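You operate a simulated robot arm through the tools that you are given. There is no shell and no other tool.

The job below is to be done with a simulated robot arm. You get a single attempt, and the scene is never put back.

JOB
Clear the three loose tabs off the feeder stand, each to its rib.
Fine: large one on the drawer's rib, grey on the long rib, ochre on the short rib; close the drawer.

The check looks at the end state, three seconds after you hand in, the way a careful person would. Anything else that was tipped, shoved, dropped, spilled or broken makes it a failure.

ROBOT AND FRAMES
A 7-joint arm with a four-finger gripper, fixed in place. Base frame: the origin is on the floor under the middle of its stand, x ahead of it, y to its left, z up. Units: m, degrees, N and s.
It reaches about 1.223 m from its shoulder. Its first joint turns from -69.0 to 172.0 degrees. Payload 3.67 kg.
The TCP is the grasp point between the finger pads, 0.028 m short of the fingertips. In the tool frame z runs along the fingers and y along their closing line. The gripper opens to 0.112 m; its body begins 0.073 m behind the TCP.
Orientation is that of the tool frame in the base frame, as a unit quaternion [w, x, y, z]. With the fingers straight down and closing along the base's y, the tool's x points along the base's -x, its y along +y and its z along -z.

CONTROLS
- The arm moves only by the tool move_arm. Its argument "motion" is a list of rows, each an object of numbers (a shift or turn left out is 0, a gripper value left out holds the last): "ax", "ay", "az": the turn, a rotation vector about the base's x, y, z in rad; "tx", "ty", "tz": the shift along the base's x, y, z in m; "jaw": the finger opening in m, from 0 to 0.112. In form: [{"ax": .., "ay": .., "az": .., "tx": .., "ty": .., "tz": .., "jaw": ..}, ...]. A call has 1 to 20 rows; each row is the pose to reach, as a shift and turn from the pose commanded when the call began. A row lasts 0.2 s, in which the tool goes at most 0.05 m and 8.6 degrees; a call with a longer step from one row to the next is refused whole, and so is a gripper value outside its range. Where a pose cannot be reached the arm comes as near as it can. A force on the tool above 40 N (or 10 N above the force at the start of the call, whichever is more), or a blocked arm, ends the call early, and 0.2 s more pass. The fingers move at their own pace (about 0.1025 m/s each) and stop on an object; they squeeze with about 22 N. The grip force told is the motor's: it shows also when the fingers shut on nothing. Time passes only in rows, and 0.2 s behind the last, so rows that repeat a pose let the fingers close. The reply holds the time, the measured pose of the TCP, the force on the tool along the base axes, the opening and the grip force, in the units named above and with some noise, with the torque about the TCP (base axes, N m) and any sound that the robot's microphone picked up.
- Cameras (640 x 400 px; columns grow to the right, rows downward): "scene" is fixed at [0.2197, -0.6512, 1.4819]; the picture's right is [0.71, -0.71, 0.00], its down [-0.35, -0.35, -0.87] and it looks along [0.61, 0.62, -0.49] (base axes); focal length 350 px, centre (320, 200). "wrist" rides on the gripper at [0.06, -0.018, -0.104] in the tool frame; the picture's right is [0.29, 0.96, 0.00], its down [-0.80, 0.24, -0.55] and it looks along [-0.53, 0.16, 0.83] (tool axes); focal length 234 px, centre (320, 200). There is no depth. A picture from a camera that has moved, and an enlarged one, comes with that camera's place and axes in the base frame and with its lens.
- camera(camera): a new picture of that camera. No time passes.
- slide_trunk(by): slides the trunk up (or, below 0, down) by that many m; the arm rides with it, the base frame stays. It gives what a move gives, with no picture.
- inspect(camera, box): a new picture of the part [left, top, right, bottom] of that camera's present view, enlarged. No time passes.
- close_job(): hands the job in; it is judged then, once.

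Places have to be worked out from the pictures, the camera data and where the tool is seen. Open the gripper and draw the arm clear of the work before you hand the job in, unless the task says otherwise.

The tools are called after "Emit:" as name(argument=value, ...) on one line, values as JSON. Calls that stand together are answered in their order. move_arm: Moves the arm, as the interface text tells. Its arguments: {"type":"object","properties":{"motion":{"type":"array","items":{"type":"object","properties":{"ax":{"type":"number"},"ay":{"type":"number"},"az":{"type":"number"},"tx":{"type":"number"},"ty":{"type":"number"},"tz":{"type":"number"},"jaw":{"type":"number"}}}}},"required":["motion"]} The other tools are called the same way: slide_trunk (by) moves the trunk up or down; camera (camera) takes a picture; inspect (camera, box) takes an enlarged picture of a part of a camera's view; close_job () hands the job in.

At the start:

```text
time: 0.0
ee_pos: [0.6759, 0.058, 1.0977]
ee_rot: [0.0, 0.0, 1.0, 0.0]
ft_force: [-0.6, 0.1, -0.5]
moment: [0.02, -0.01, 0.01]
width: 0.1121
finger_force: 0.1
trunk travel left (down, up): [-0.625, 0.215]
```

scene: 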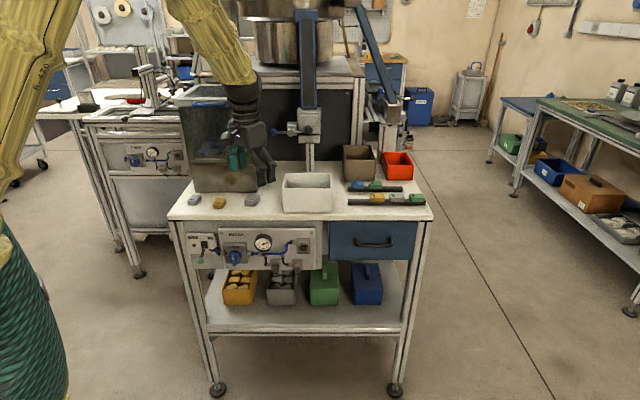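
wrist: 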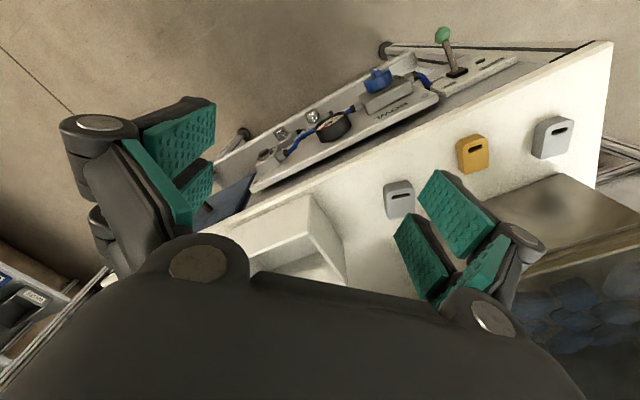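

I begin by looking closely at the stand top, the tabs, the ribs and the drawer in the scene view before moving anything.

Emit:
inspect(camera="scene", box=[320, 130, 448, 210])

Emit:
inspect(camera="scene", box=[160, 150, 320, 250])

Emit:
inspect(camera="scene", box=[300, 190, 444, 280])

Emit:
inspect(camera="wrist", box=[360, 80, 640, 255])

```text
5.00 times, centred on (384, 170) of scene
camera zoom: at [0.2197, -0.6512, 1.4819], right [0.71, -0.71, 0.0], down [-0.35, -0.35, -0.87], along [0.61, 0.62, -0.49], focal length 1751 px, centre (0, 350)
```

zoom: 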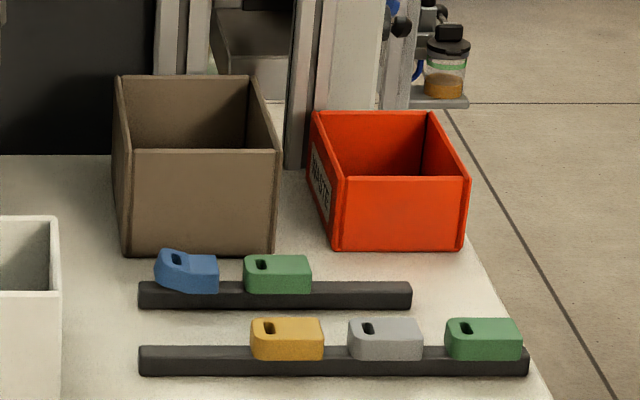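

```text
4.00 times, centred on (240, 200) of scene
camera zoom: at [0.2197, -0.6512, 1.4819], right [0.71, -0.71, 0.0], down [-0.35, -0.35, -0.87], along [0.61, 0.62, -0.49], focal length 1401 px, centre (640, 200)
```

zoom: 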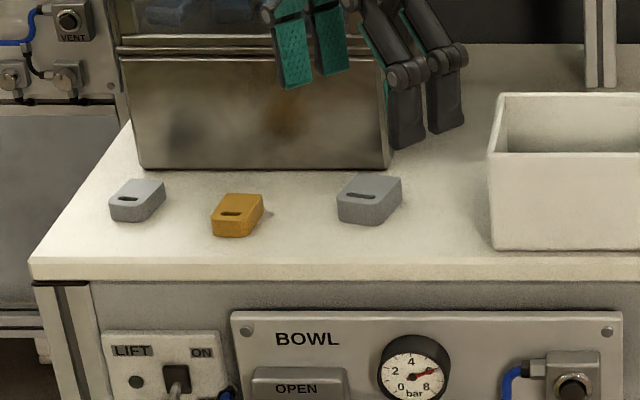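

```text
4.44 times, centred on (372, 235) of scene
camera zoom: at [0.2197, -0.6512, 1.4819], right [0.71, -0.71, 0.0], down [-0.35, -0.35, -0.87], along [0.61, 0.62, -0.49], focal length 1557 px, centre (89, 44)
```

zoom: 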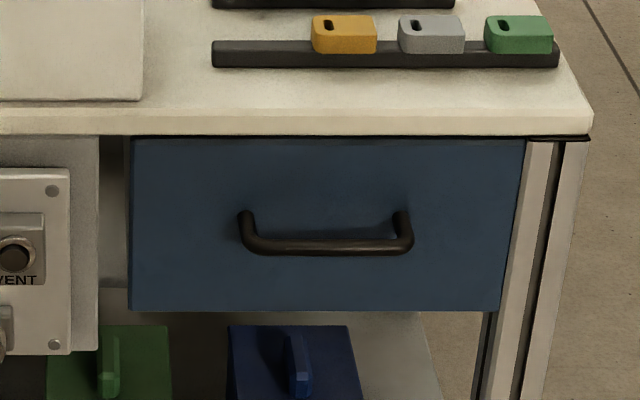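

```text
2.29 times, centred on (500, 168) of wrist
camera zoom: at [0.6163, 0.0407, 1.2016], right [-0.29, 0.96, 0.0], down [0.8, 0.24, 0.55], along [0.53, 0.16, -0.83], focal length 535 px, centre (-91, 274)
```

zoom: 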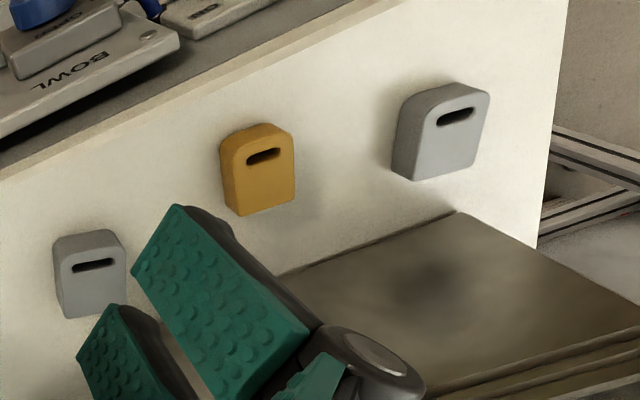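

The three loose tabs lie by the steel panel: one light grey at the left, an ochre one, and a grey-blue one at the right. I need to know which of the two greys is the large one and how tabs sit on the ribs, so I enlarge more.

Emit:
inspect(camera="scene", box=[344, 176, 432, 210])

Emit:
inspect(camera="scene", box=[182, 185, 230, 215])

Emit:
inspect(camera="scene", box=[228, 180, 276, 210])

Emit:
inspect(camera="scene", box=[180, 0, 420, 150])

```text
7.27 times, centred on (388, 193) of scene
camera zoom: at [0.2197, -0.6512, 1.4819], right [0.71, -0.71, 0.0], down [-0.35, -0.35, -0.87], along [0.61, 0.62, -0.49], focal length 2547 px, centre (-174, 251)
```

zoom: 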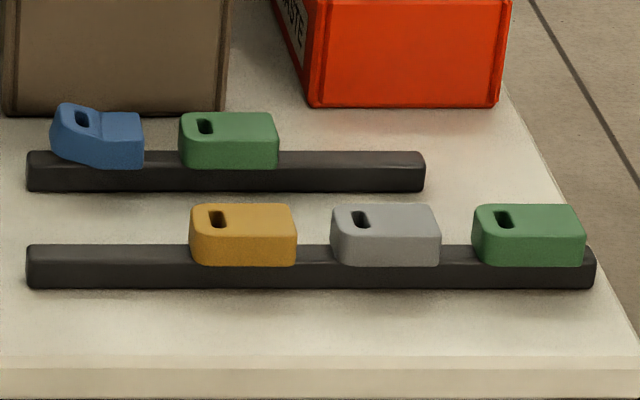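

```text
13.33 times, centred on (206, 200) of scene
camera zoom: at [0.2197, -0.6512, 1.4819], right [0.71, -0.71, 0.0], down [-0.35, -0.35, -0.87], along [0.61, 0.62, -0.49], focal length 4670 px, centre (1840, 200)
```

zoom: 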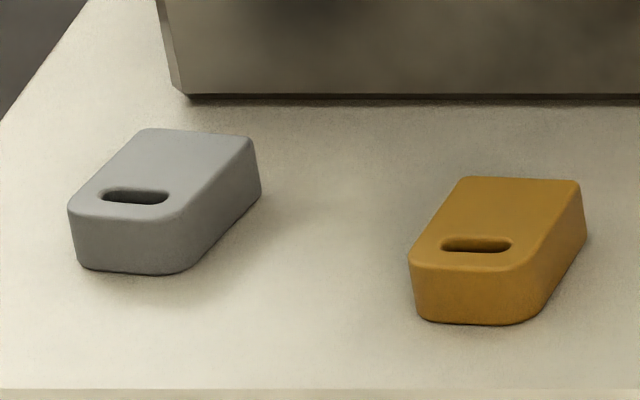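

```text
13.33 times, centred on (252, 195) of scene
camera zoom: at [0.2197, -0.6512, 1.4819], right [0.71, -0.71, 0.0], down [-0.35, -0.35, -0.87], along [0.61, 0.62, -0.49], focal length 4670 px, centre (1227, 267)
```

zoom: 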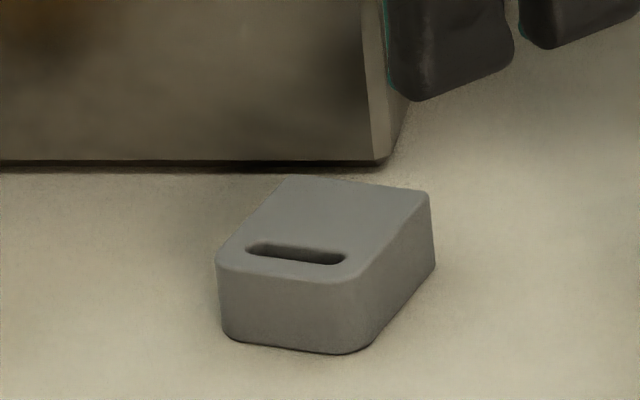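

```text
2.67 times, centred on (300, 75) of scene
camera zoom: at [0.2197, -0.6512, 1.4819], right [0.71, -0.71, 0.0], down [-0.35, -0.35, -0.87], along [0.61, 0.62, -0.49], focal length 934 px, centre (373, 533)
```

zoom: 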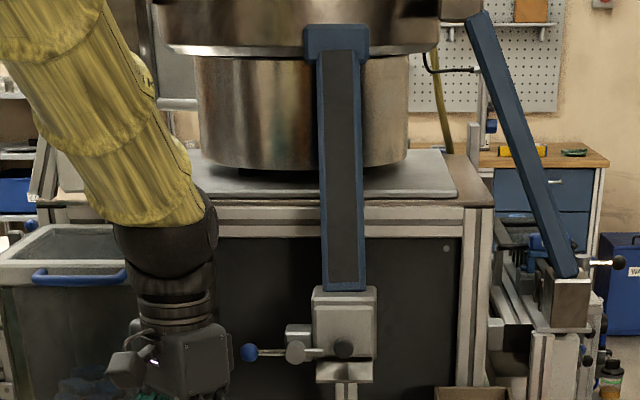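

By my estimate the table top is near z=0.90 and its front runs along u=(0.71,-0.71). The right-hand grey tab looks taller and wider, so it is probably the large one. I turn the tool 45° to square up with the table and move back to view all three tabs with the wrist camera.

Emit:
move_arm(motion=[{"tx": -0.008, "ty": 0.015, "tz": 0.01, "az": 0.131}, {"tx": -0.016, "ty": 0.03, "tz": 0.02, "az": 0.262}, {"tx": -0.024, "ty": 0.045, "tz": 0.03, "az": 0.393}, {"tx": -0.032, "ty": 0.06, "tz": 0.04, "az": 0.524}, {"tx": -0.04, "ty": 0.075, "tz": 0.05, "az": 0.655}, {"tx": -0.047, "ty": 0.09, "tz": 0.05, "az": 0.785}, {"tx": -0.047, "ty": 0.09, "tz": 0.05, "az": 0.785}])

Emit:
camera(camera="wrist")

Emit:
camera(camera="scene")

```text
time: 1.6
ee_pos: [0.6289, 0.1488, 1.1458]
ee_rot: [0.0, -0.384, 0.923, 0.0]
ft_force: [0.1, 0.2, -1.3]
moment: [-0.01, 0.03, 0.01]
width: 0.1119
finger_force: 0.0
trunk travel left (down, up): [-0.625, 0.215]
```

```text
taken
camera wrist: at [0.5992, 0.0936, 1.2502], right [-0.88, 0.47, 0.0], down [0.39, 0.73, 0.55], along [0.26, 0.49, -0.83], focal length 234 px, centre (320, 200)
```

wrist: 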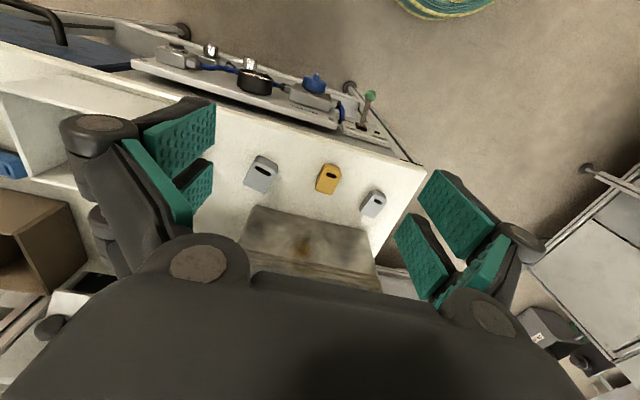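

```text
taken
```

scene: 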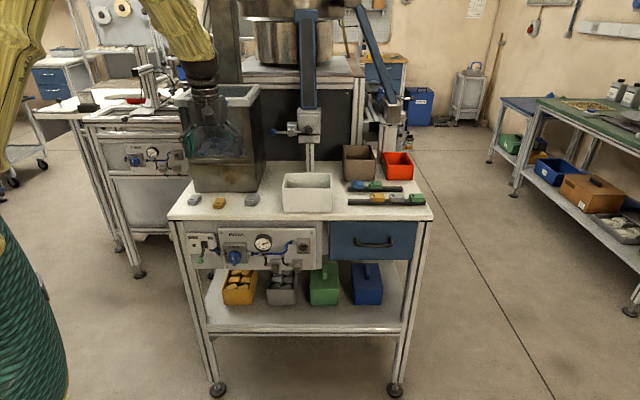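

The wrist view shows all three tabs, but the scene view needs a closer look at where the gripper is relative to the steel tank. I enlarge both views.

Emit:
inspect(camera="scene", box=[160, 50, 304, 140])

Emit:
inspect(camera="scene", box=[160, 120, 304, 210])

Emit:
inspect(camera="wrist", box=[232, 130, 408, 240])

```text
4.44 times, centred on (232, 95) of scene
camera zoom: at [0.2197, -0.6512, 1.4819], right [0.71, -0.71, 0.0], down [-0.35, -0.35, -0.87], along [0.61, 0.62, -0.49], focal length 1557 px, centre (711, 667)
```

zoom: 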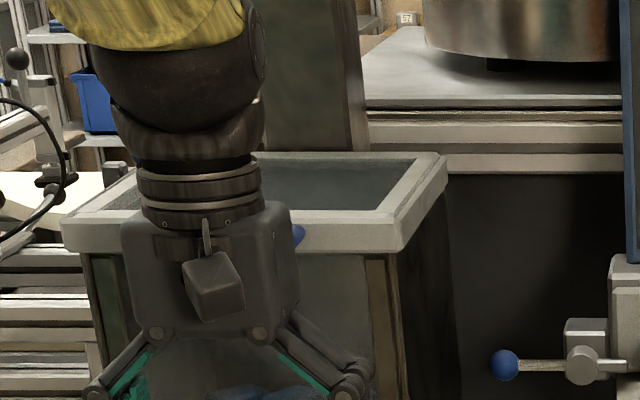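

```text
4.44 times, centred on (232, 165) of scene
camera zoom: at [0.2197, -0.6512, 1.4819], right [0.71, -0.71, 0.0], down [-0.35, -0.35, -0.87], along [0.61, 0.62, -0.49], focal length 1557 px, centre (711, 356)
```

zoom: 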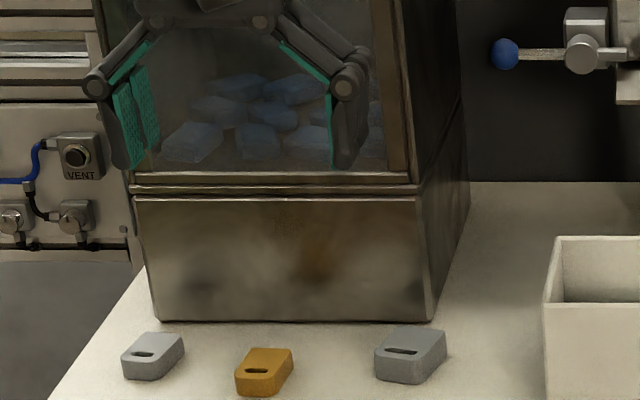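

```text
3.64 times, centred on (320, 185) of wrist
camera zoom: at [0.5992, 0.0936, 1.2502], right [-0.88, 0.47, 0.0], down [0.39, 0.73, 0.55], along [0.26, 0.49, -0.83], focal length 852 px, centre (320, 254)
```

zoom: 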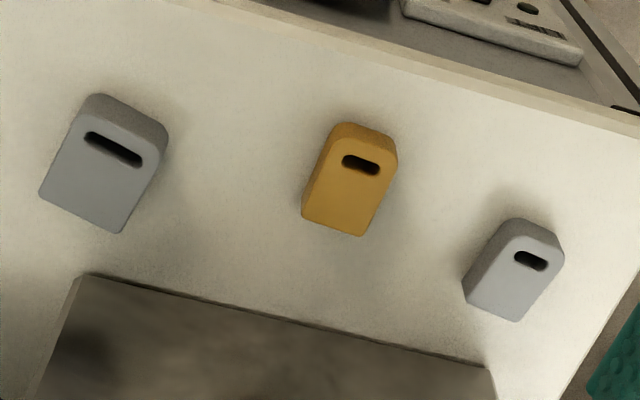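

The wrist view confirms the right-hand grey tab, with the longer slot, is the large one; the left-hand grey is the ordinary grey one. Next I swing over to the ribs, tool y along the table depth, to see how seated tabs straddle them.

Emit:
move_arm(motion=[{"tx": 0.0278, "ty": -0.0113, "tz": 0.001, "az": -0.131}, {"tx": 0.0556, "ty": -0.0225, "tz": 0.002, "az": -0.262}, {"tx": 0.0833, "ty": -0.0338, "tz": 0.003, "az": -0.393}, {"tx": 0.1111, "ty": -0.045, "tz": 0.004, "az": -0.524}, {"tx": 0.1389, "ty": -0.0563, "tz": 0.005, "az": -0.655}, {"tx": 0.1667, "ty": -0.0675, "tz": 0.006, "az": -0.786}, {"tx": 0.1944, "ty": -0.0788, "tz": 0.007, "az": -0.917}, {"tx": 0.2222, "ty": -0.09, "tz": 0.008, "az": -1.048}, {"tx": 0.25, "ty": -0.1013, "tz": 0.009, "az": -1.179}, {"tx": 0.2778, "ty": -0.1125, "tz": 0.01, "az": -1.31}, {"tx": 0.3055, "ty": -0.1238, "tz": 0.01, "az": -1.441}, {"tx": 0.3333, "ty": -0.135, "tz": 0.01, "az": -1.571}, {"tx": 0.3333, "ty": -0.135, "tz": 0.01, "az": -1.571}])

Emit:
camera(camera="wrist")

Emit:
camera(camera="scene")

```text
time: 4.4
ee_pos: [0.9608, 0.0135, 1.1562]
ee_rot: [0.0, 0.383, 0.924, 0.0]
ft_force: [-1.1, 1.0, 0.3]
moment: [0.02, -0.02, -0.02]
width: 0.112
finger_force: 0.1
trunk travel left (down, up): [-0.625, 0.215]
```

```text
taken
camera wrist: at [0.9071, 0.0439, 1.2612], right [0.47, 0.88, 0.0], down [0.73, -0.4, 0.55], along [0.49, -0.26, -0.83], focal length 234 px, centre (320, 200)
```

wrist: 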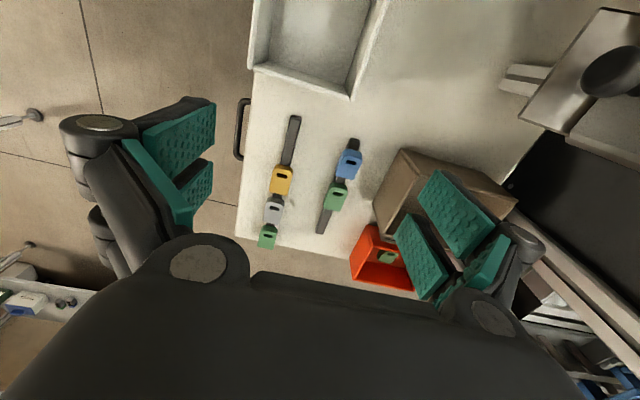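

```text
taken
```

scene: 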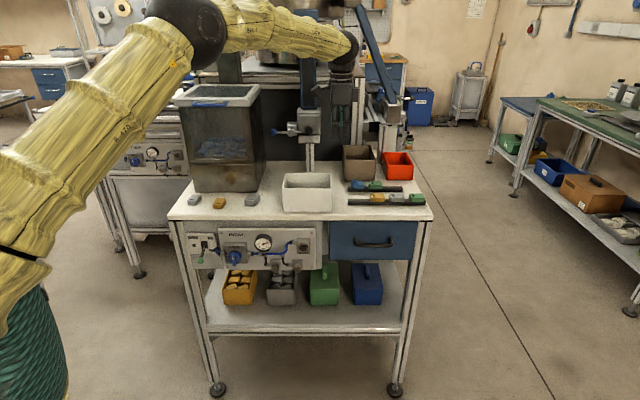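

Emit:
inspect(camera="wrist", box=[228, 100, 388, 200])

Emit:
inspect(camera="wrist", box=[240, 160, 360, 255])

Emit:
inspect(camera="scene", box=[260, 60, 420, 160])

```text
4.00 times, centred on (308, 150) of wrist
camera zoom: at [0.9071, 0.0439, 1.2612], right [0.47, 0.88, 0.0], down [0.73, -0.4, 0.55], along [0.49, -0.26, -0.83], focal length 937 px, centre (368, 400)
```

zoom: 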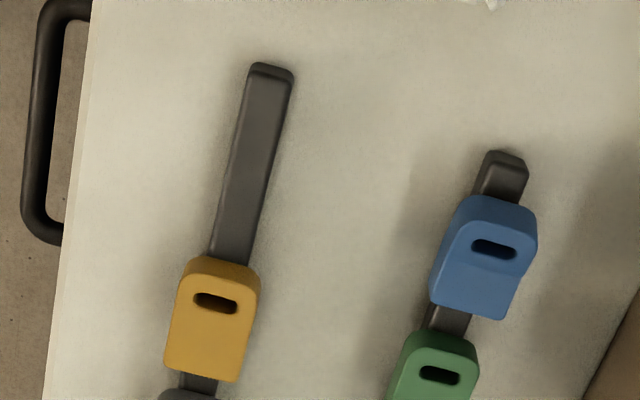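

```text
4.21 times, centred on (300, 208) of wrist
camera zoom: at [0.9071, 0.0439, 1.2612], right [0.47, 0.88, 0.0], down [0.73, -0.4, 0.55], along [0.49, -0.26, -0.83], focal length 986 px, centre (404, 168)
```

zoom: 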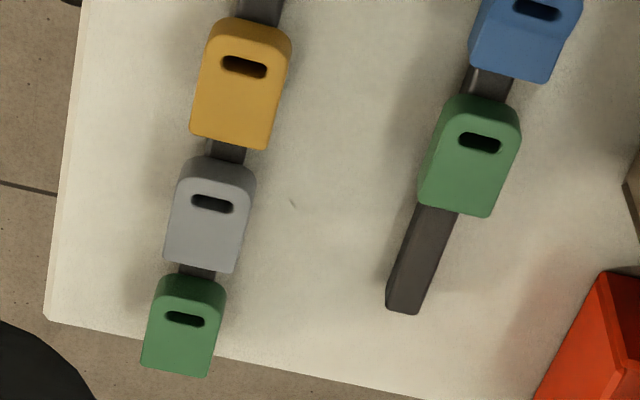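

```text
4.00 times, centred on (340, 110) of scene
camera zoom: at [0.2197, -0.6512, 1.4819], right [0.71, -0.71, 0.0], down [-0.35, -0.35, -0.87], along [0.61, 0.62, -0.49], focal length 1401 px, centre (240, 560)
```

zoom: 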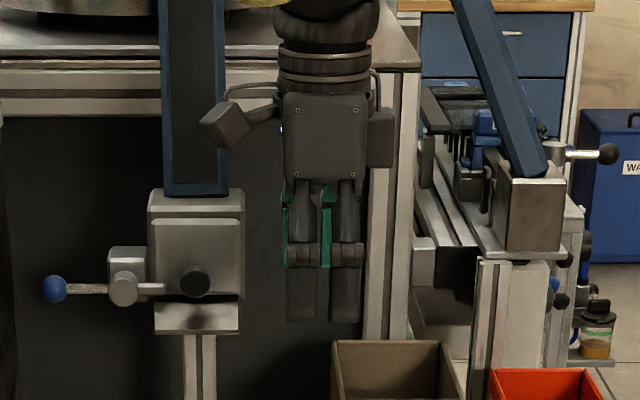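

Seated tabs straddle the ribs lengthwise with their slots toward the left end, and both ribs have a free stretch: the left end of the long rib and the right end of the short rib. I go back to the loose grey tab, lining the closing axis up with its width at about 31° yaw and narrowing the fingers on the way.

Emit:
move_arm(motion=[{"tx": -0.0346, "ty": 0.0251, "tz": -0.003, "az": 0.1206, "jaw": 0.07}, {"tx": -0.0692, "ty": 0.0502, "tz": -0.006, "az": 0.2412}, {"tx": -0.1038, "ty": 0.0753, "tz": -0.009, "az": 0.3618}, {"tx": -0.1384, "ty": 0.1004, "tz": -0.012, "az": 0.4824}, {"tx": -0.173, "ty": 0.1255, "tz": -0.015, "az": 0.603}, {"tx": -0.2076, "ty": 0.1506, "tz": -0.018, "az": 0.7236}, {"tx": -0.2422, "ty": 0.1757, "tz": -0.021, "az": 0.8442}, {"tx": -0.2768, "ty": 0.2008, "tz": -0.024, "az": 0.9648}, {"tx": -0.3114, "ty": 0.2259, "tz": -0.027, "az": 1.0854}, {"tx": -0.346, "ty": 0.251, "tz": -0.03, "az": 1.206}, {"tx": -0.381, "ty": 0.2765, "tz": -0.036, "az": 1.326}, {"tx": -0.381, "ty": 0.2765, "tz": -0.036, "az": 1.326}])

Emit:
camera(camera="wrist")

Emit:
camera(camera="scene")

```text
time: 5.8
ee_pos: [0.7598, 0.1398, 1.033]
ee_rot: [-0.085, 0.058, 0.995, 0.009]
ft_force: [-0.7, 0.6, -0.7]
moment: [0.0, -0.04, -0.02]
width: 0.0702
finger_force: 0.1
trunk travel left (down, up): [-0.625, 0.215]
stopped in row 7: the arm was blocked; the commanded pose is now the measured one
```

```text
taken
camera wrist: at [0.7163, 0.1252, 1.1469], right [-0.17, 0.98, 0.06], down [0.9, 0.13, 0.41], along [0.4, 0.12, -0.91], focal length 234 px, centre (320, 200)
```

wrist: 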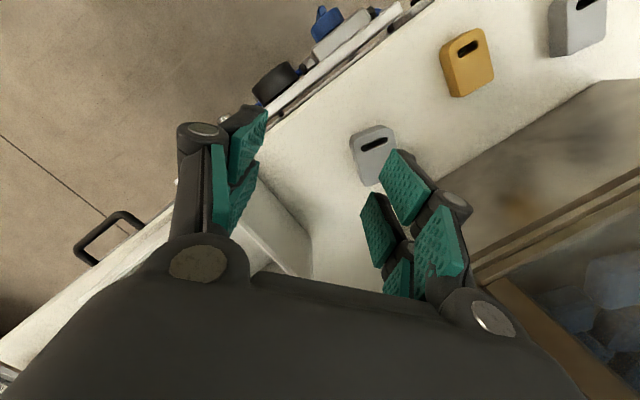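

```text
taken
```

scene: 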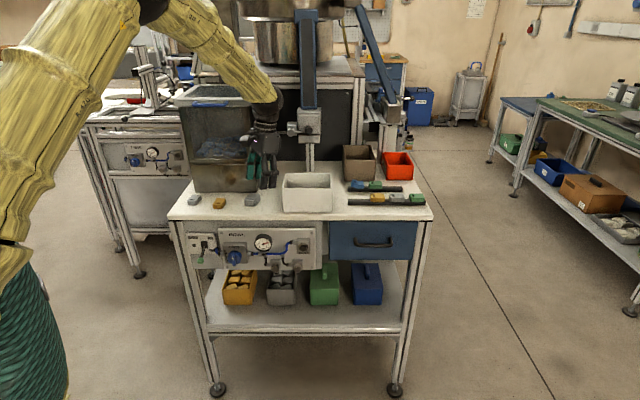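

The arm was blocked in row 7 and the TCP sits lower and more tilted than commanded, so the forearm may be touching the tank rim. I enlarge that area before moving again.

Emit:
inspect(camera="scene", box=[150, 50, 310, 150])

Emit:
inspect(camera="scene", box=[170, 110, 330, 210])

Emit:
inspect(camera="scene", box=[0, 0, 320, 200])

```text
4.00 times, centred on (230, 100) of scene
camera zoom: at [0.2197, -0.6512, 1.4819], right [0.71, -0.71, 0.0], down [-0.35, -0.35, -0.87], along [0.61, 0.62, -0.49], focal length 1401 px, centre (680, 600)
```

zoom: 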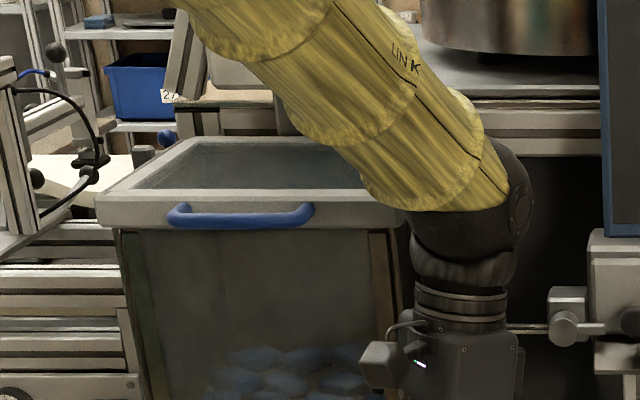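

```text
4.00 times, centred on (250, 160) of scene
camera zoom: at [0.2197, -0.6512, 1.4819], right [0.71, -0.71, 0.0], down [-0.35, -0.35, -0.87], along [0.61, 0.62, -0.49], focal length 1401 px, centre (600, 360)
```

zoom: 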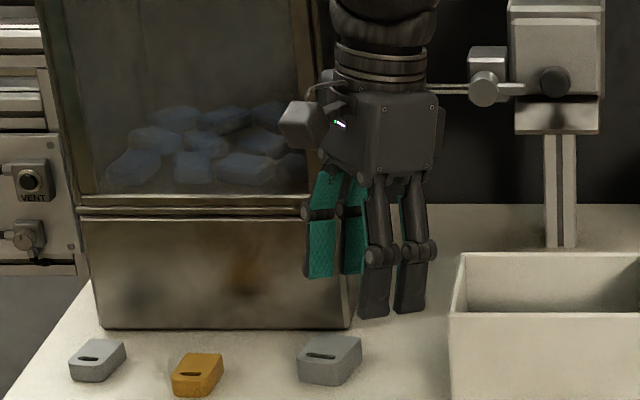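

```text
2.00 times, centred on (160, 100) of scene
camera zoom: at [0.2197, -0.6512, 1.4819], right [0.71, -0.71, 0.0], down [-0.35, -0.35, -0.87], along [0.61, 0.62, -0.49], focal length 700 px, centre (640, 400)
```

zoom: 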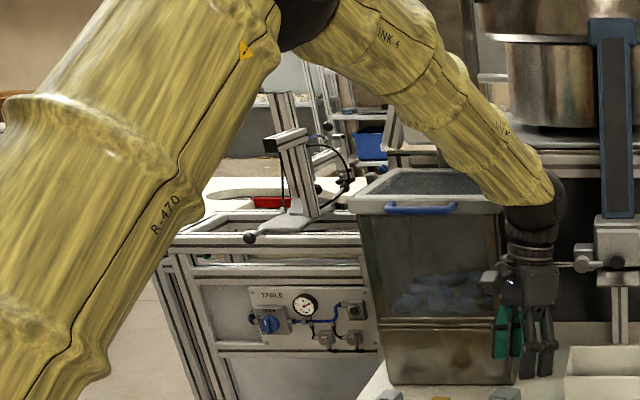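

The tool itself carries no force, so the block is in the arm's links or its joints, and nothing in view looks displaced. I ease straight up and back toward the front in small steps to regain clearance.

Emit:
move_arm(motion=[{"tx": -0.005, "ty": -0.01, "tz": 0.02}, {"tx": -0.01, "ty": -0.02, "tz": 0.04}, {"tx": -0.015, "ty": -0.03, "tz": 0.06}, {"tx": -0.02, "ty": -0.04, "tz": 0.08}, {"tx": -0.025, "ty": -0.05, "tz": 0.1}])

Emit:
camera(camera="scene")

```text
time: 7.0
ee_pos: [0.732, 0.0897, 1.135]
ee_rot: [-0.085, 0.057, 0.995, 0.008]
ft_force: [0.0, 0.0, -0.4]
moment: [-0.01, -0.03, 0.0]
width: 0.0697
finger_force: 0.1
trunk travel left (down, up): [-0.625, 0.215]
```

```text
taken
```

scene: 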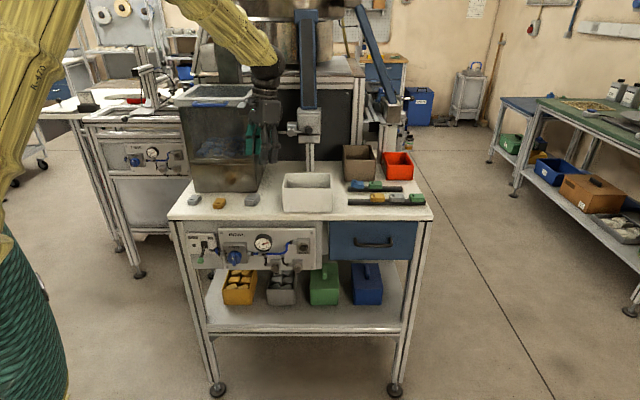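

The arm moves freely again, so I suspect the combined speed of shift and turn made it lag. I level the tool back to vertical in small turns and will move slower from here.

Emit:
move_arm(motion=[{"ax": -0.007, "ay": -0.042}, {"ax": -0.014, "ay": -0.084}, {"ax": -0.021, "ay": -0.126}, {"ax": -0.028, "ay": -0.168}, {"ax": -0.028, "ay": -0.168}])

Emit:
inspect(camera="scene", box=[160, 50, 320, 150])

```text
time: 8.2
ee_pos: [0.7345, 0.0879, 1.1339]
ee_rot: [-0.001, 0.06, 0.998, 0.001]
ft_force: [-0.6, -0.4, 0.2]
moment: [0.01, 0.01, 0.02]
width: 0.0699
finger_force: 0.1
trunk travel left (down, up): [-0.625, 0.215]
```

```text
4.00 times, centred on (240, 100) of scene
camera zoom: at [0.2197, -0.6512, 1.4819], right [0.71, -0.71, 0.0], down [-0.35, -0.35, -0.87], along [0.61, 0.62, -0.49], focal length 1401 px, centre (640, 600)
```

zoom: 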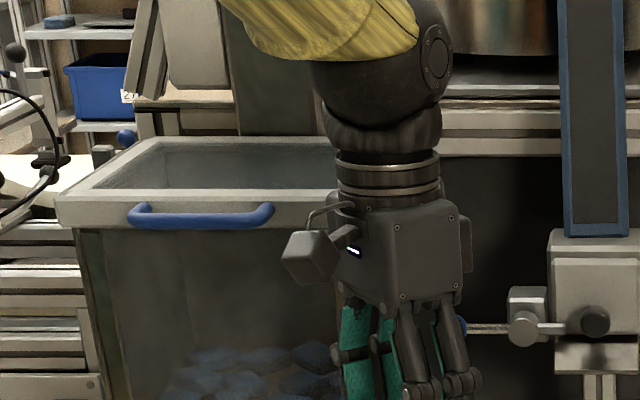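

The tool is vertical again at (0.735, 0.088, 1.134). I go gently to a spot just in front of the grey tab, turning to 31° yaw.

Emit:
move_arm(motion=[{"tx": -0.0124, "ty": 0.016, "tz": -0.001, "az": 0.055}, {"tx": -0.0248, "ty": 0.032, "tz": -0.002, "az": 0.11}, {"tx": -0.0372, "ty": 0.048, "tz": -0.003, "az": 0.165}, {"tx": -0.0496, "ty": 0.064, "tz": -0.004, "az": 0.22}, {"tx": -0.062, "ty": 0.08, "tz": -0.005, "az": 0.275}, {"tx": -0.0744, "ty": 0.098, "tz": -0.006, "az": 0.33}, {"tx": -0.0868, "ty": 0.116, "tz": -0.007, "az": 0.386}, {"tx": -0.0992, "ty": 0.134, "tz": -0.008, "az": 0.441}, {"tx": -0.1116, "ty": 0.151, "tz": -0.009, "az": 0.496}, {"tx": -0.124, "ty": 0.168, "tz": -0.011, "az": 0.551}, {"tx": -0.1345, "ty": 0.185, "tz": -0.013, "az": 0.606}, {"tx": -0.1445, "ty": 0.202, "tz": -0.014, "az": 0.661}, {"tx": -0.1445, "ty": 0.202, "tz": -0.014, "az": 0.661}])

Emit:
camera(camera="wrist")

Emit:
camera(camera="scene")

```text
time: 11.2
ee_pos: [0.6192, 0.2678, 1.1724]
ee_rot: [0.012, -0.243, 0.969, 0.05]
ft_force: [0.0, -0.2, -0.2]
moment: [0.0, 0.01, -0.02]
width: 0.0699
finger_force: 0.1
trunk travel left (down, up): [-0.625, 0.215]
stopped in row 13: the arm was blocked; the commanded pose is now the measured one
```

```text
taken
camera wrist: at [0.574, 0.213, 1.2714], right [-0.71, 0.7, 0.07], down [0.59, 0.53, 0.61], along [0.39, 0.47, -0.79], focal length 234 px, centre (320, 200)
```

wrist: 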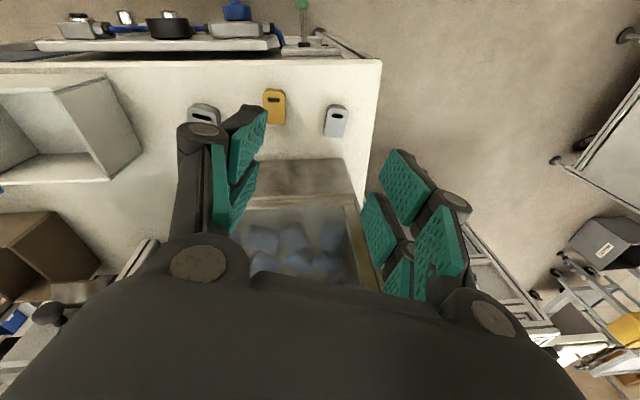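

```text
taken
```

scene: 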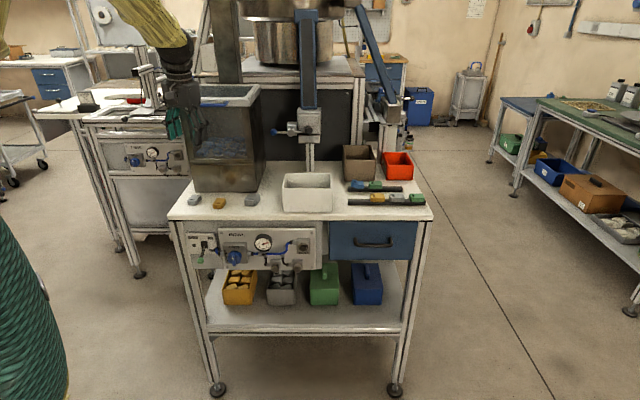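

Blocked again with no force at the tool, at (0.619, 0.268, 1.172) and leaning by 0.1 rad, so a joint limit or an arm link seems likely. I level the tool in place to find out which direction is restricted.

Emit:
move_arm(motion=[{"ax": -0.026}, {"ax": -0.052}, {"ax": -0.078}, {"ax": -0.103}, {"ax": -0.103}])

Emit:
inspect(camera="scene", box=[0, 0, 320, 200])

```text
time: 12.6
ee_pos: [0.6306, 0.2528, 1.197]
ee_rot: [0.006, -0.231, 0.973, 0.024]
ft_force: [0.7, -0.5, 0.0]
moment: [0.01, -0.01, 0.02]
width: 0.0702
finger_force: 0.1
trunk travel left (down, up): [-0.625, 0.215]
stopped in row 5: the arm was blocked; the commanded pose is now the measured one
```

```text
2.00 times, centred on (160, 100) of scene
camera zoom: at [0.2197, -0.6512, 1.4819], right [0.71, -0.71, 0.0], down [-0.35, -0.35, -0.87], along [0.61, 0.62, -0.49], focal length 700 px, centre (640, 400)
```

zoom: 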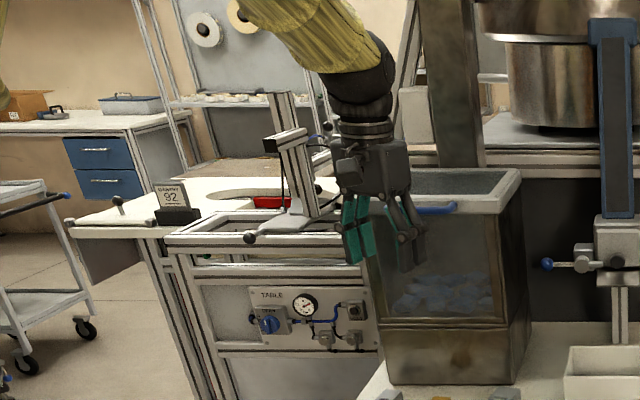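

Levelling made the TCP creep up and back, which points to a joint limit in this folded posture rather than a contact. I back off toward the earlier good pose, level there, and then test reach more carefully.

Emit:
move_arm(motion=[{"tx": 0.004, "ty": -0.02, "tz": -0.005}, {"tx": 0.008, "ty": -0.04, "tz": -0.01, "ax": -0.01}, {"tx": 0.012, "ty": -0.06, "tz": -0.02, "ax": -0.02}, {"tx": 0.016, "ty": -0.08, "tz": -0.03, "ax": -0.03}, {"tx": 0.02, "ty": -0.1, "tz": -0.04, "ax": -0.04}, {"tx": 0.02, "ty": -0.103, "tz": -0.047, "ax": -0.05}, {"tx": 0.02, "ty": -0.103, "tz": -0.047, "ax": -0.05}])

Emit:
camera(camera="scene")

```text
time: 14.2
ee_pos: [0.6492, 0.153, 1.146]
ee_rot: [-0.001, -0.231, 0.973, -0.003]
ft_force: [-0.3, -1.2, 0.2]
moment: [0.03, -0.04, 0.0]
width: 0.0701
finger_force: 0.0
trunk travel left (down, up): [-0.625, 0.215]
```

```text
taken
```

scene: 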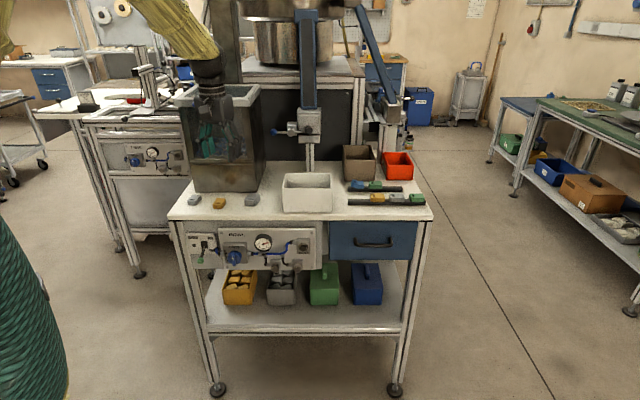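

The reach is fine here, but the elbow now sits differently than on my first visit, so the redundant arm has drifted. Lowering the trunk should unfold the arm for these near tabs, and the TCP is in front of the table with enough height, so I lower the trunk 0.12 m.

Emit:
slide_trunk(by=-0.12)

Emit:
camera(camera="scene")

```text
time: 15.7
ee_pos: [0.6484, 0.1531, 1.0254]
ee_rot: [-0.001, -0.232, 0.973, -0.004]
ft_force: [0.2, 0.1, -0.2]
moment: [0.0, 0.0, -0.03]
width: 0.0698
finger_force: 0.0
trunk travel left (down, up): [-0.505, 0.335]
```

```text
taken
```

scene: 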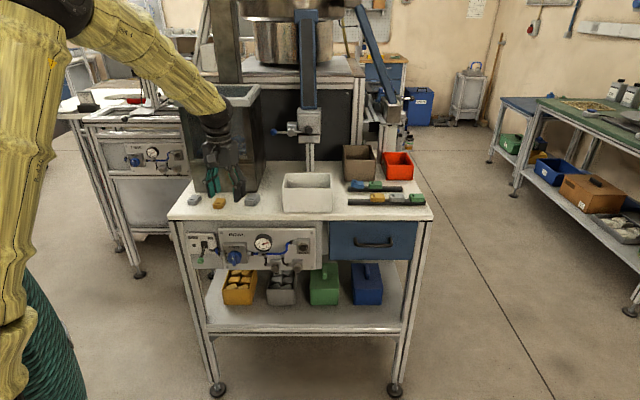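

The scene now shows the elbow strongly folded, which supports the joint-limit reading. I raise the TCP slowly so the elbow opens, and then I'll lower the trunk further.

Emit:
move_arm(motion=[{"tz": 0.02}, {"tz": 0.04}, {"tz": 0.06}, {"tz": 0.08}, {"tz": 0.1}, {"tz": 0.12}, {"tz": 0.14}, {"tz": 0.16}, {"tz": 0.16}])

Emit:
slide_trunk(by=-0.15)

Emit:
camera(camera="scene")

```text
time: 17.7
ee_pos: [0.6518, 0.1533, 1.1862]
ee_rot: [0.0, -0.231, 0.973, -0.003]
ft_force: [0.8, -0.5, 0.6]
moment: [0.01, 0.0, 0.01]
width: 0.0701
finger_force: 0.0
trunk travel left (down, up): [-0.505, 0.335]
```

```text
time: 19.5
ee_pos: [0.6522, 0.1539, 1.0377]
ee_rot: [-0.001, -0.232, 0.973, -0.003]
ft_force: [-0.3, 0.0, -1.1]
moment: [-0.02, -0.03, 0.0]
width: 0.0699
finger_force: 0.1
trunk travel left (down, up): [-0.355, 0.485]
```

```text
taken
```

scene: 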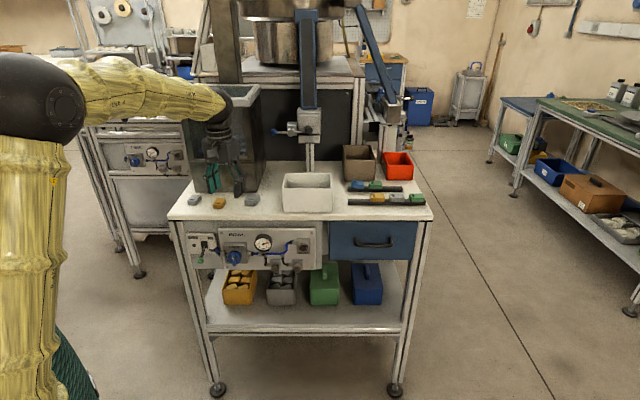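

The posture is much better now, with the elbow near 90° and the forearm level. I move slowly to just in front of the grey tab.

Emit:
move_arm(motion=[{"tx": -0.006, "ty": 0.016, "tz": 0.003, "az": 0.01}, {"tx": -0.012, "ty": 0.032, "tz": 0.006, "az": 0.02}, {"tx": -0.018, "ty": 0.048, "tz": 0.009, "az": 0.03}, {"tx": -0.024, "ty": 0.064, "tz": 0.012, "az": 0.04}, {"tx": -0.03, "ty": 0.08, "tz": 0.012, "az": 0.05}, {"tx": -0.036, "ty": 0.096, "tz": 0.012, "az": 0.06}, {"tx": -0.042, "ty": 0.112, "tz": 0.012, "az": 0.07}, {"tx": -0.048, "ty": 0.128, "tz": 0.012, "az": 0.075}, {"tx": -0.048, "ty": 0.144, "tz": 0.012, "az": 0.075}, {"tx": -0.048, "ty": 0.144, "tz": 0.012, "az": 0.075}])

Emit:
camera(camera="wrist")

Emit:
camera(camera="scene")

```text
time: 21.7
ee_pos: [0.6127, 0.2848, 1.064]
ee_rot: [-0.001, -0.26, 0.965, 0.02]
ft_force: [0.1, 0.4, -0.4]
moment: [0.02, -0.04, 0.03]
width: 0.07
finger_force: 0.1
trunk travel left (down, up): [-0.355, 0.485]
```

```text
taken
camera wrist: at [0.5715, 0.2347, 1.1682], right [-0.73, 0.68, 0.03], down [0.57, 0.59, 0.57], along [0.37, 0.44, -0.82], focal length 234 px, centre (320, 200)
```

wrist: 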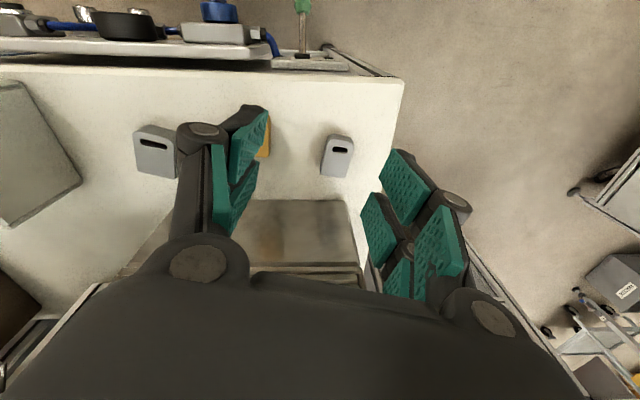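

```text
taken
```

scene: 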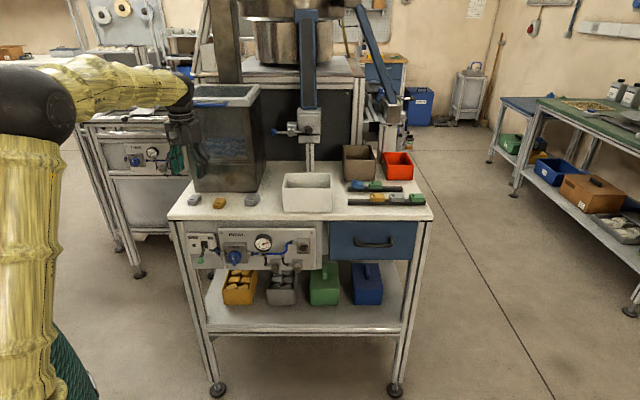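

The TCP again stops short, at (0.613, 0.285) against a commanded (0.604, 0.298), with a slight lean, so a joint other than the elbow is near its end. I test whether backing off the yaw releases it, while commanding the tool level.

Emit:
move_arm(motion=[{"az": -0.08}, {"az": -0.16}, {"az": -0.24}, {"az": -0.32}, {"az": -0.4}, {"az": -0.4}])

```text
time: 23.3
ee_pos: [0.6277, 0.2655, 1.0741]
ee_rot: [-0.022, -0.054, 0.997, 0.048]
ft_force: [-0.3, -1.2, -0.3]
moment: [0.02, 0.01, 0.0]
width: 0.0701
finger_force: 0.1
trunk travel left (down, up): [-0.355, 0.485]
stopped in row 6: the arm was blocked; the commanded pose is now the measured one
```

Turning the other way made it worse, so more positive yaw is the free direction. I turn back to positive yaw and lean upright to see whether the arm tracks accurately again.

Emit:
move_arm(motion=[{"az": 0.1}, {"az": 0.2}, {"az": 0.3}, {"az": 0.4}, {"az": 0.5}, {"az": 0.6}, {"az": 0.7}, {"az": 0.7}])

Emit:
camera(camera="scene")

```text
time: 25.1
ee_pos: [0.6259, 0.2658, 1.0735]
ee_rot: [-0.033, -0.394, 0.918, 0.035]
ft_force: [0.4, 0.7, 0.6]
moment: [-0.01, 0.02, 0.04]
width: 0.07
finger_force: 0.0
trunk travel left (down, up): [-0.355, 0.485]
```

```text
taken
```

scene: 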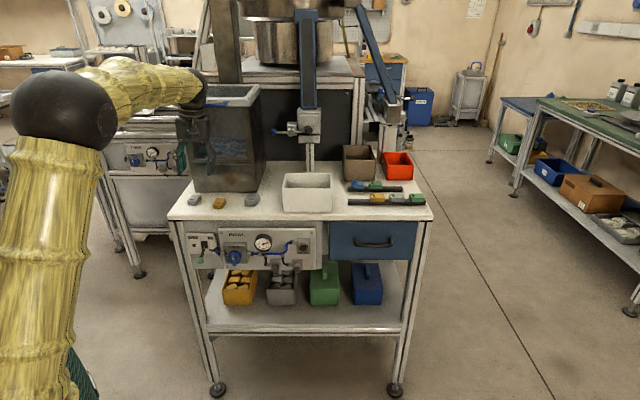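

The arm tracks again but the commanded lean stayed in. To see how the elbow swings with yaw, I turn back 0.3 rad and compare the elbow's place in the scene picture.

Emit:
move_arm(motion=[{"az": -0.075}, {"az": -0.15}, {"az": -0.225}, {"az": -0.3}, {"az": -0.3}])

Emit:
camera(camera="scene")

```text
time: 26.3
ee_pos: [0.6267, 0.2669, 1.0728]
ee_rot: [-0.028, -0.252, 0.966, 0.04]
ft_force: [0.3, -0.9, -0.3]
moment: [0.01, 0.02, 0.0]
width: 0.0698
finger_force: 0.0
trunk travel left (down, up): [-0.355, 0.485]
```

```text
taken
```

scene: 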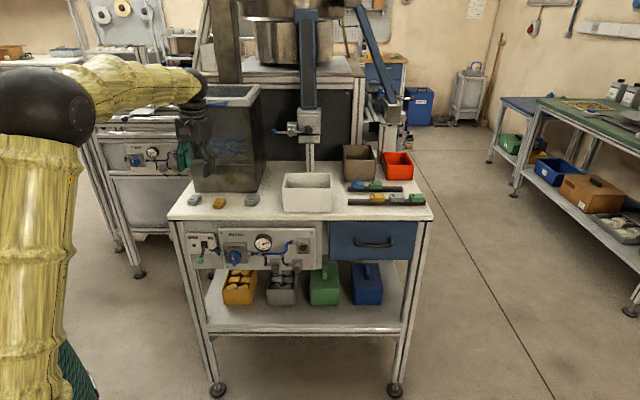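

Yaw negative swings the elbow left and that is the side where it binds. I turn back to about +46° yaw, level the lean there, and check if it tracks exactly.

Emit:
move_arm(motion=[{"az": 0.1}, {"az": 0.2}, {"az": 0.3}, {"az": 0.4}, {"az": 0.4}])

```text
time: 27.5
ee_pos: [0.6257, 0.2671, 1.0715]
ee_rot: [-0.035, -0.44, 0.897, 0.033]
ft_force: [-0.3, 0.1, 0.2]
moment: [0.0, 0.0, 0.0]
width: 0.0698
finger_force: 0.0
trunk travel left (down, up): [-0.355, 0.485]
```

Now I level the remaining lean (about 0.096 rad) at this yaw.

Emit:
move_arm(motion=[{"ax": -0.007, "ay": -0.023}, {"ax": -0.014, "ay": -0.046}, {"ax": -0.021, "ay": -0.069}, {"ax": -0.028, "ay": -0.092}, {"ax": -0.028, "ay": -0.092}, {"ax": -0.028, "ay": -0.092}])

Emit:
camera(camera="scene")

```text
time: 28.9
ee_pos: [0.6272, 0.2661, 1.0722]
ee_rot: [0.0, -0.44, 0.898, 0.001]
ft_force: [-0.3, -0.5, 0.6]
moment: [0.0, 0.01, 0.01]
width: 0.0701
finger_force: 0.0
trunk travel left (down, up): [-0.355, 0.485]
```

```text
taken
```

scene: 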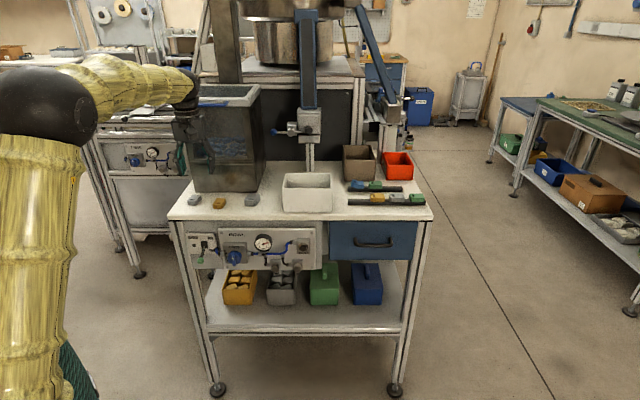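

It is level and exact at yaw 52° here. I move on toward the grey tab at this yaw to see if it stays reachable.

Emit:
move_arm(motion=[{"tx": -0.005, "ty": 0.01, "tz": -0.004}, {"tx": -0.01, "ty": 0.02, "tz": -0.008}, {"tx": -0.013, "ty": 0.03, "tz": -0.012}, {"tx": -0.015, "ty": 0.04, "tz": -0.016}, {"tx": -0.015, "ty": 0.05, "tz": -0.02}, {"tx": -0.015, "ty": 0.06, "tz": -0.022}, {"tx": -0.015, "ty": 0.06, "tz": -0.022}])

Emit:
camera(camera="wrist")

Emit:
camera(camera="scene")

```text
time: 30.7
ee_pos: [0.6212, 0.3056, 1.0832]
ee_rot: [0.015, -0.431, 0.902, 0.021]
ft_force: [0.3, -0.9, 0.5]
moment: [0.04, -0.01, 0.02]
width: 0.0699
finger_force: 0.1
trunk travel left (down, up): [-0.355, 0.485]
stopped in row 7: the arm was blocked; the commanded pose is now the measured one
```

```text
taken
camera wrist: at [0.5965, 0.2435, 1.1855], right [-0.93, 0.38, 0.01], down [0.31, 0.74, 0.6], along [0.22, 0.56, -0.8], focal length 234 px, centre (320, 200)
```

wrist: 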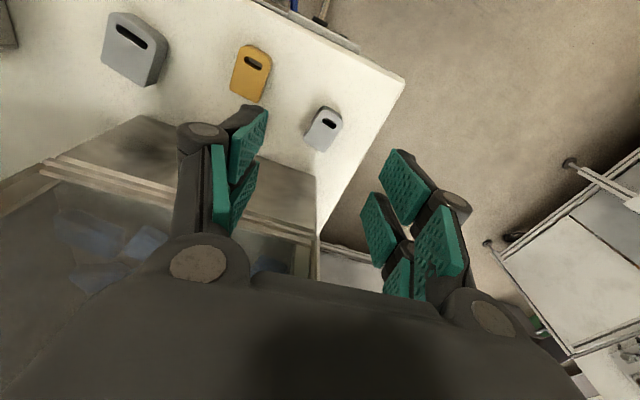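

```text
taken
```

scene: 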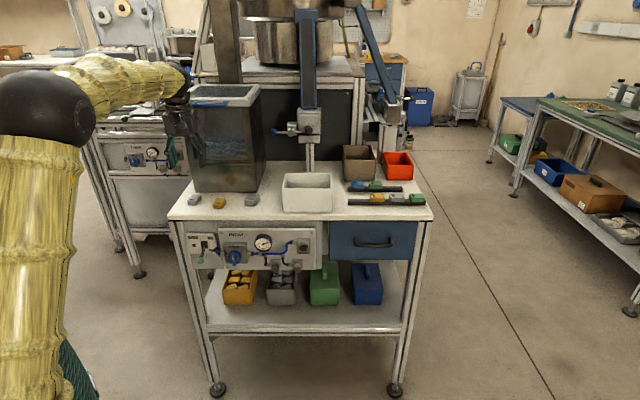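

The error each time is tangential: the arm cannot swing further left and the elbow is what stops. I look closely at the elbow and upper arm for a contact with something nearby.

Emit:
inspect(camera="scene", box=[0, 40, 256, 200])

Emit:
inspect(camera="scene", box=[0, 240, 256, 400])

Emit:
inspect(camera="scene", box=[130, 60, 290, 160])

```text
2.50 times, centred on (128, 120) of scene
camera zoom: at [0.2197, -0.6512, 1.4819], right [0.71, -0.71, 0.0], down [-0.35, -0.35, -0.87], along [0.61, 0.62, -0.49], focal length 876 px, centre (800, 400)
```

zoom: 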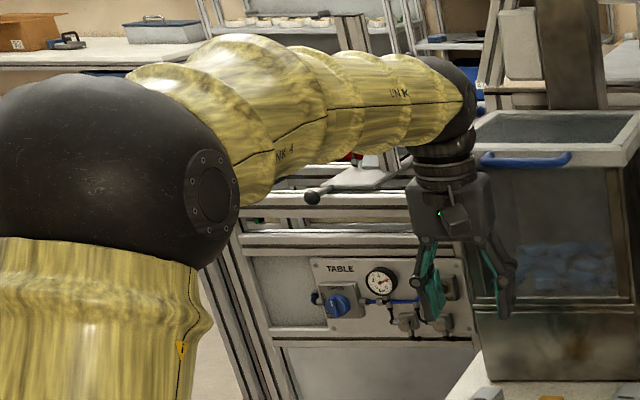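

```text
2.50 times, centred on (128, 320) of scene
camera zoom: at [0.2197, -0.6512, 1.4819], right [0.71, -0.71, 0.0], down [-0.35, -0.35, -0.87], along [0.61, 0.62, -0.49], focal length 876 px, centre (800, -100)
```

zoom: 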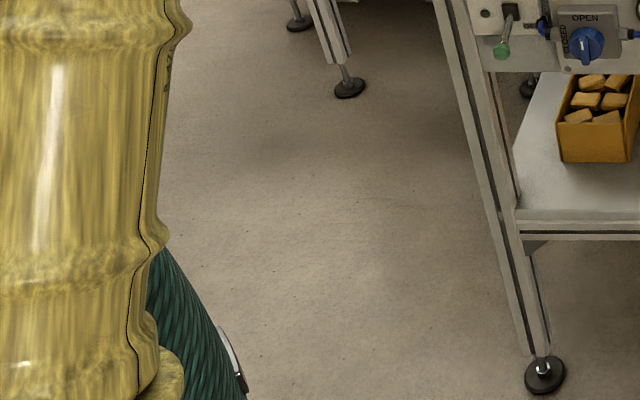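

```text
4.00 times, centred on (210, 110) of scene
camera zoom: at [0.2197, -0.6512, 1.4819], right [0.71, -0.71, 0.0], down [-0.35, -0.35, -0.87], along [0.61, 0.62, -0.49], focal length 1401 px, centre (760, 560)
```

zoom: 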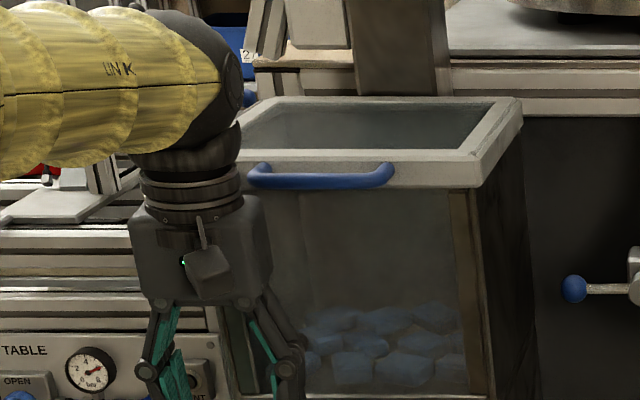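

The forearm and hand have open space on the left, so I test a pure base-joint swing. That means turning the TCP about the shoulder axis and the yaw by the same angle, to see if joint 1 itself is what stops.

Emit:
move_arm(motion=[{"tx": -0.0077, "ty": 0.0125, "az": 0.025}, {"tx": -0.0155, "ty": 0.0248, "az": 0.05}, {"tx": -0.0235, "ty": 0.037, "az": 0.075}, {"tx": -0.0315, "ty": 0.0487, "az": 0.1}, {"tx": -0.0315, "ty": 0.0487, "az": 0.1}])

Emit:
camera(camera="scene")

```text
time: 32.1
ee_pos: [0.6043, 0.3327, 1.1072]
ee_rot: [0.025, -0.463, 0.885, 0.044]
ft_force: [-0.2, -0.6, 0.4]
moment: [0.04, -0.03, 0.01]
width: 0.07
finger_force: 0.1
trunk travel left (down, up): [-0.355, 0.485]
stopped in row 5: the arm was blocked; the commanded pose is now the measured one
```

```text
taken
```

scene: 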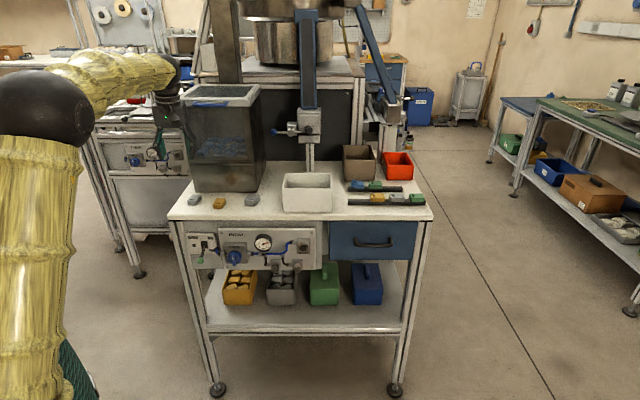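

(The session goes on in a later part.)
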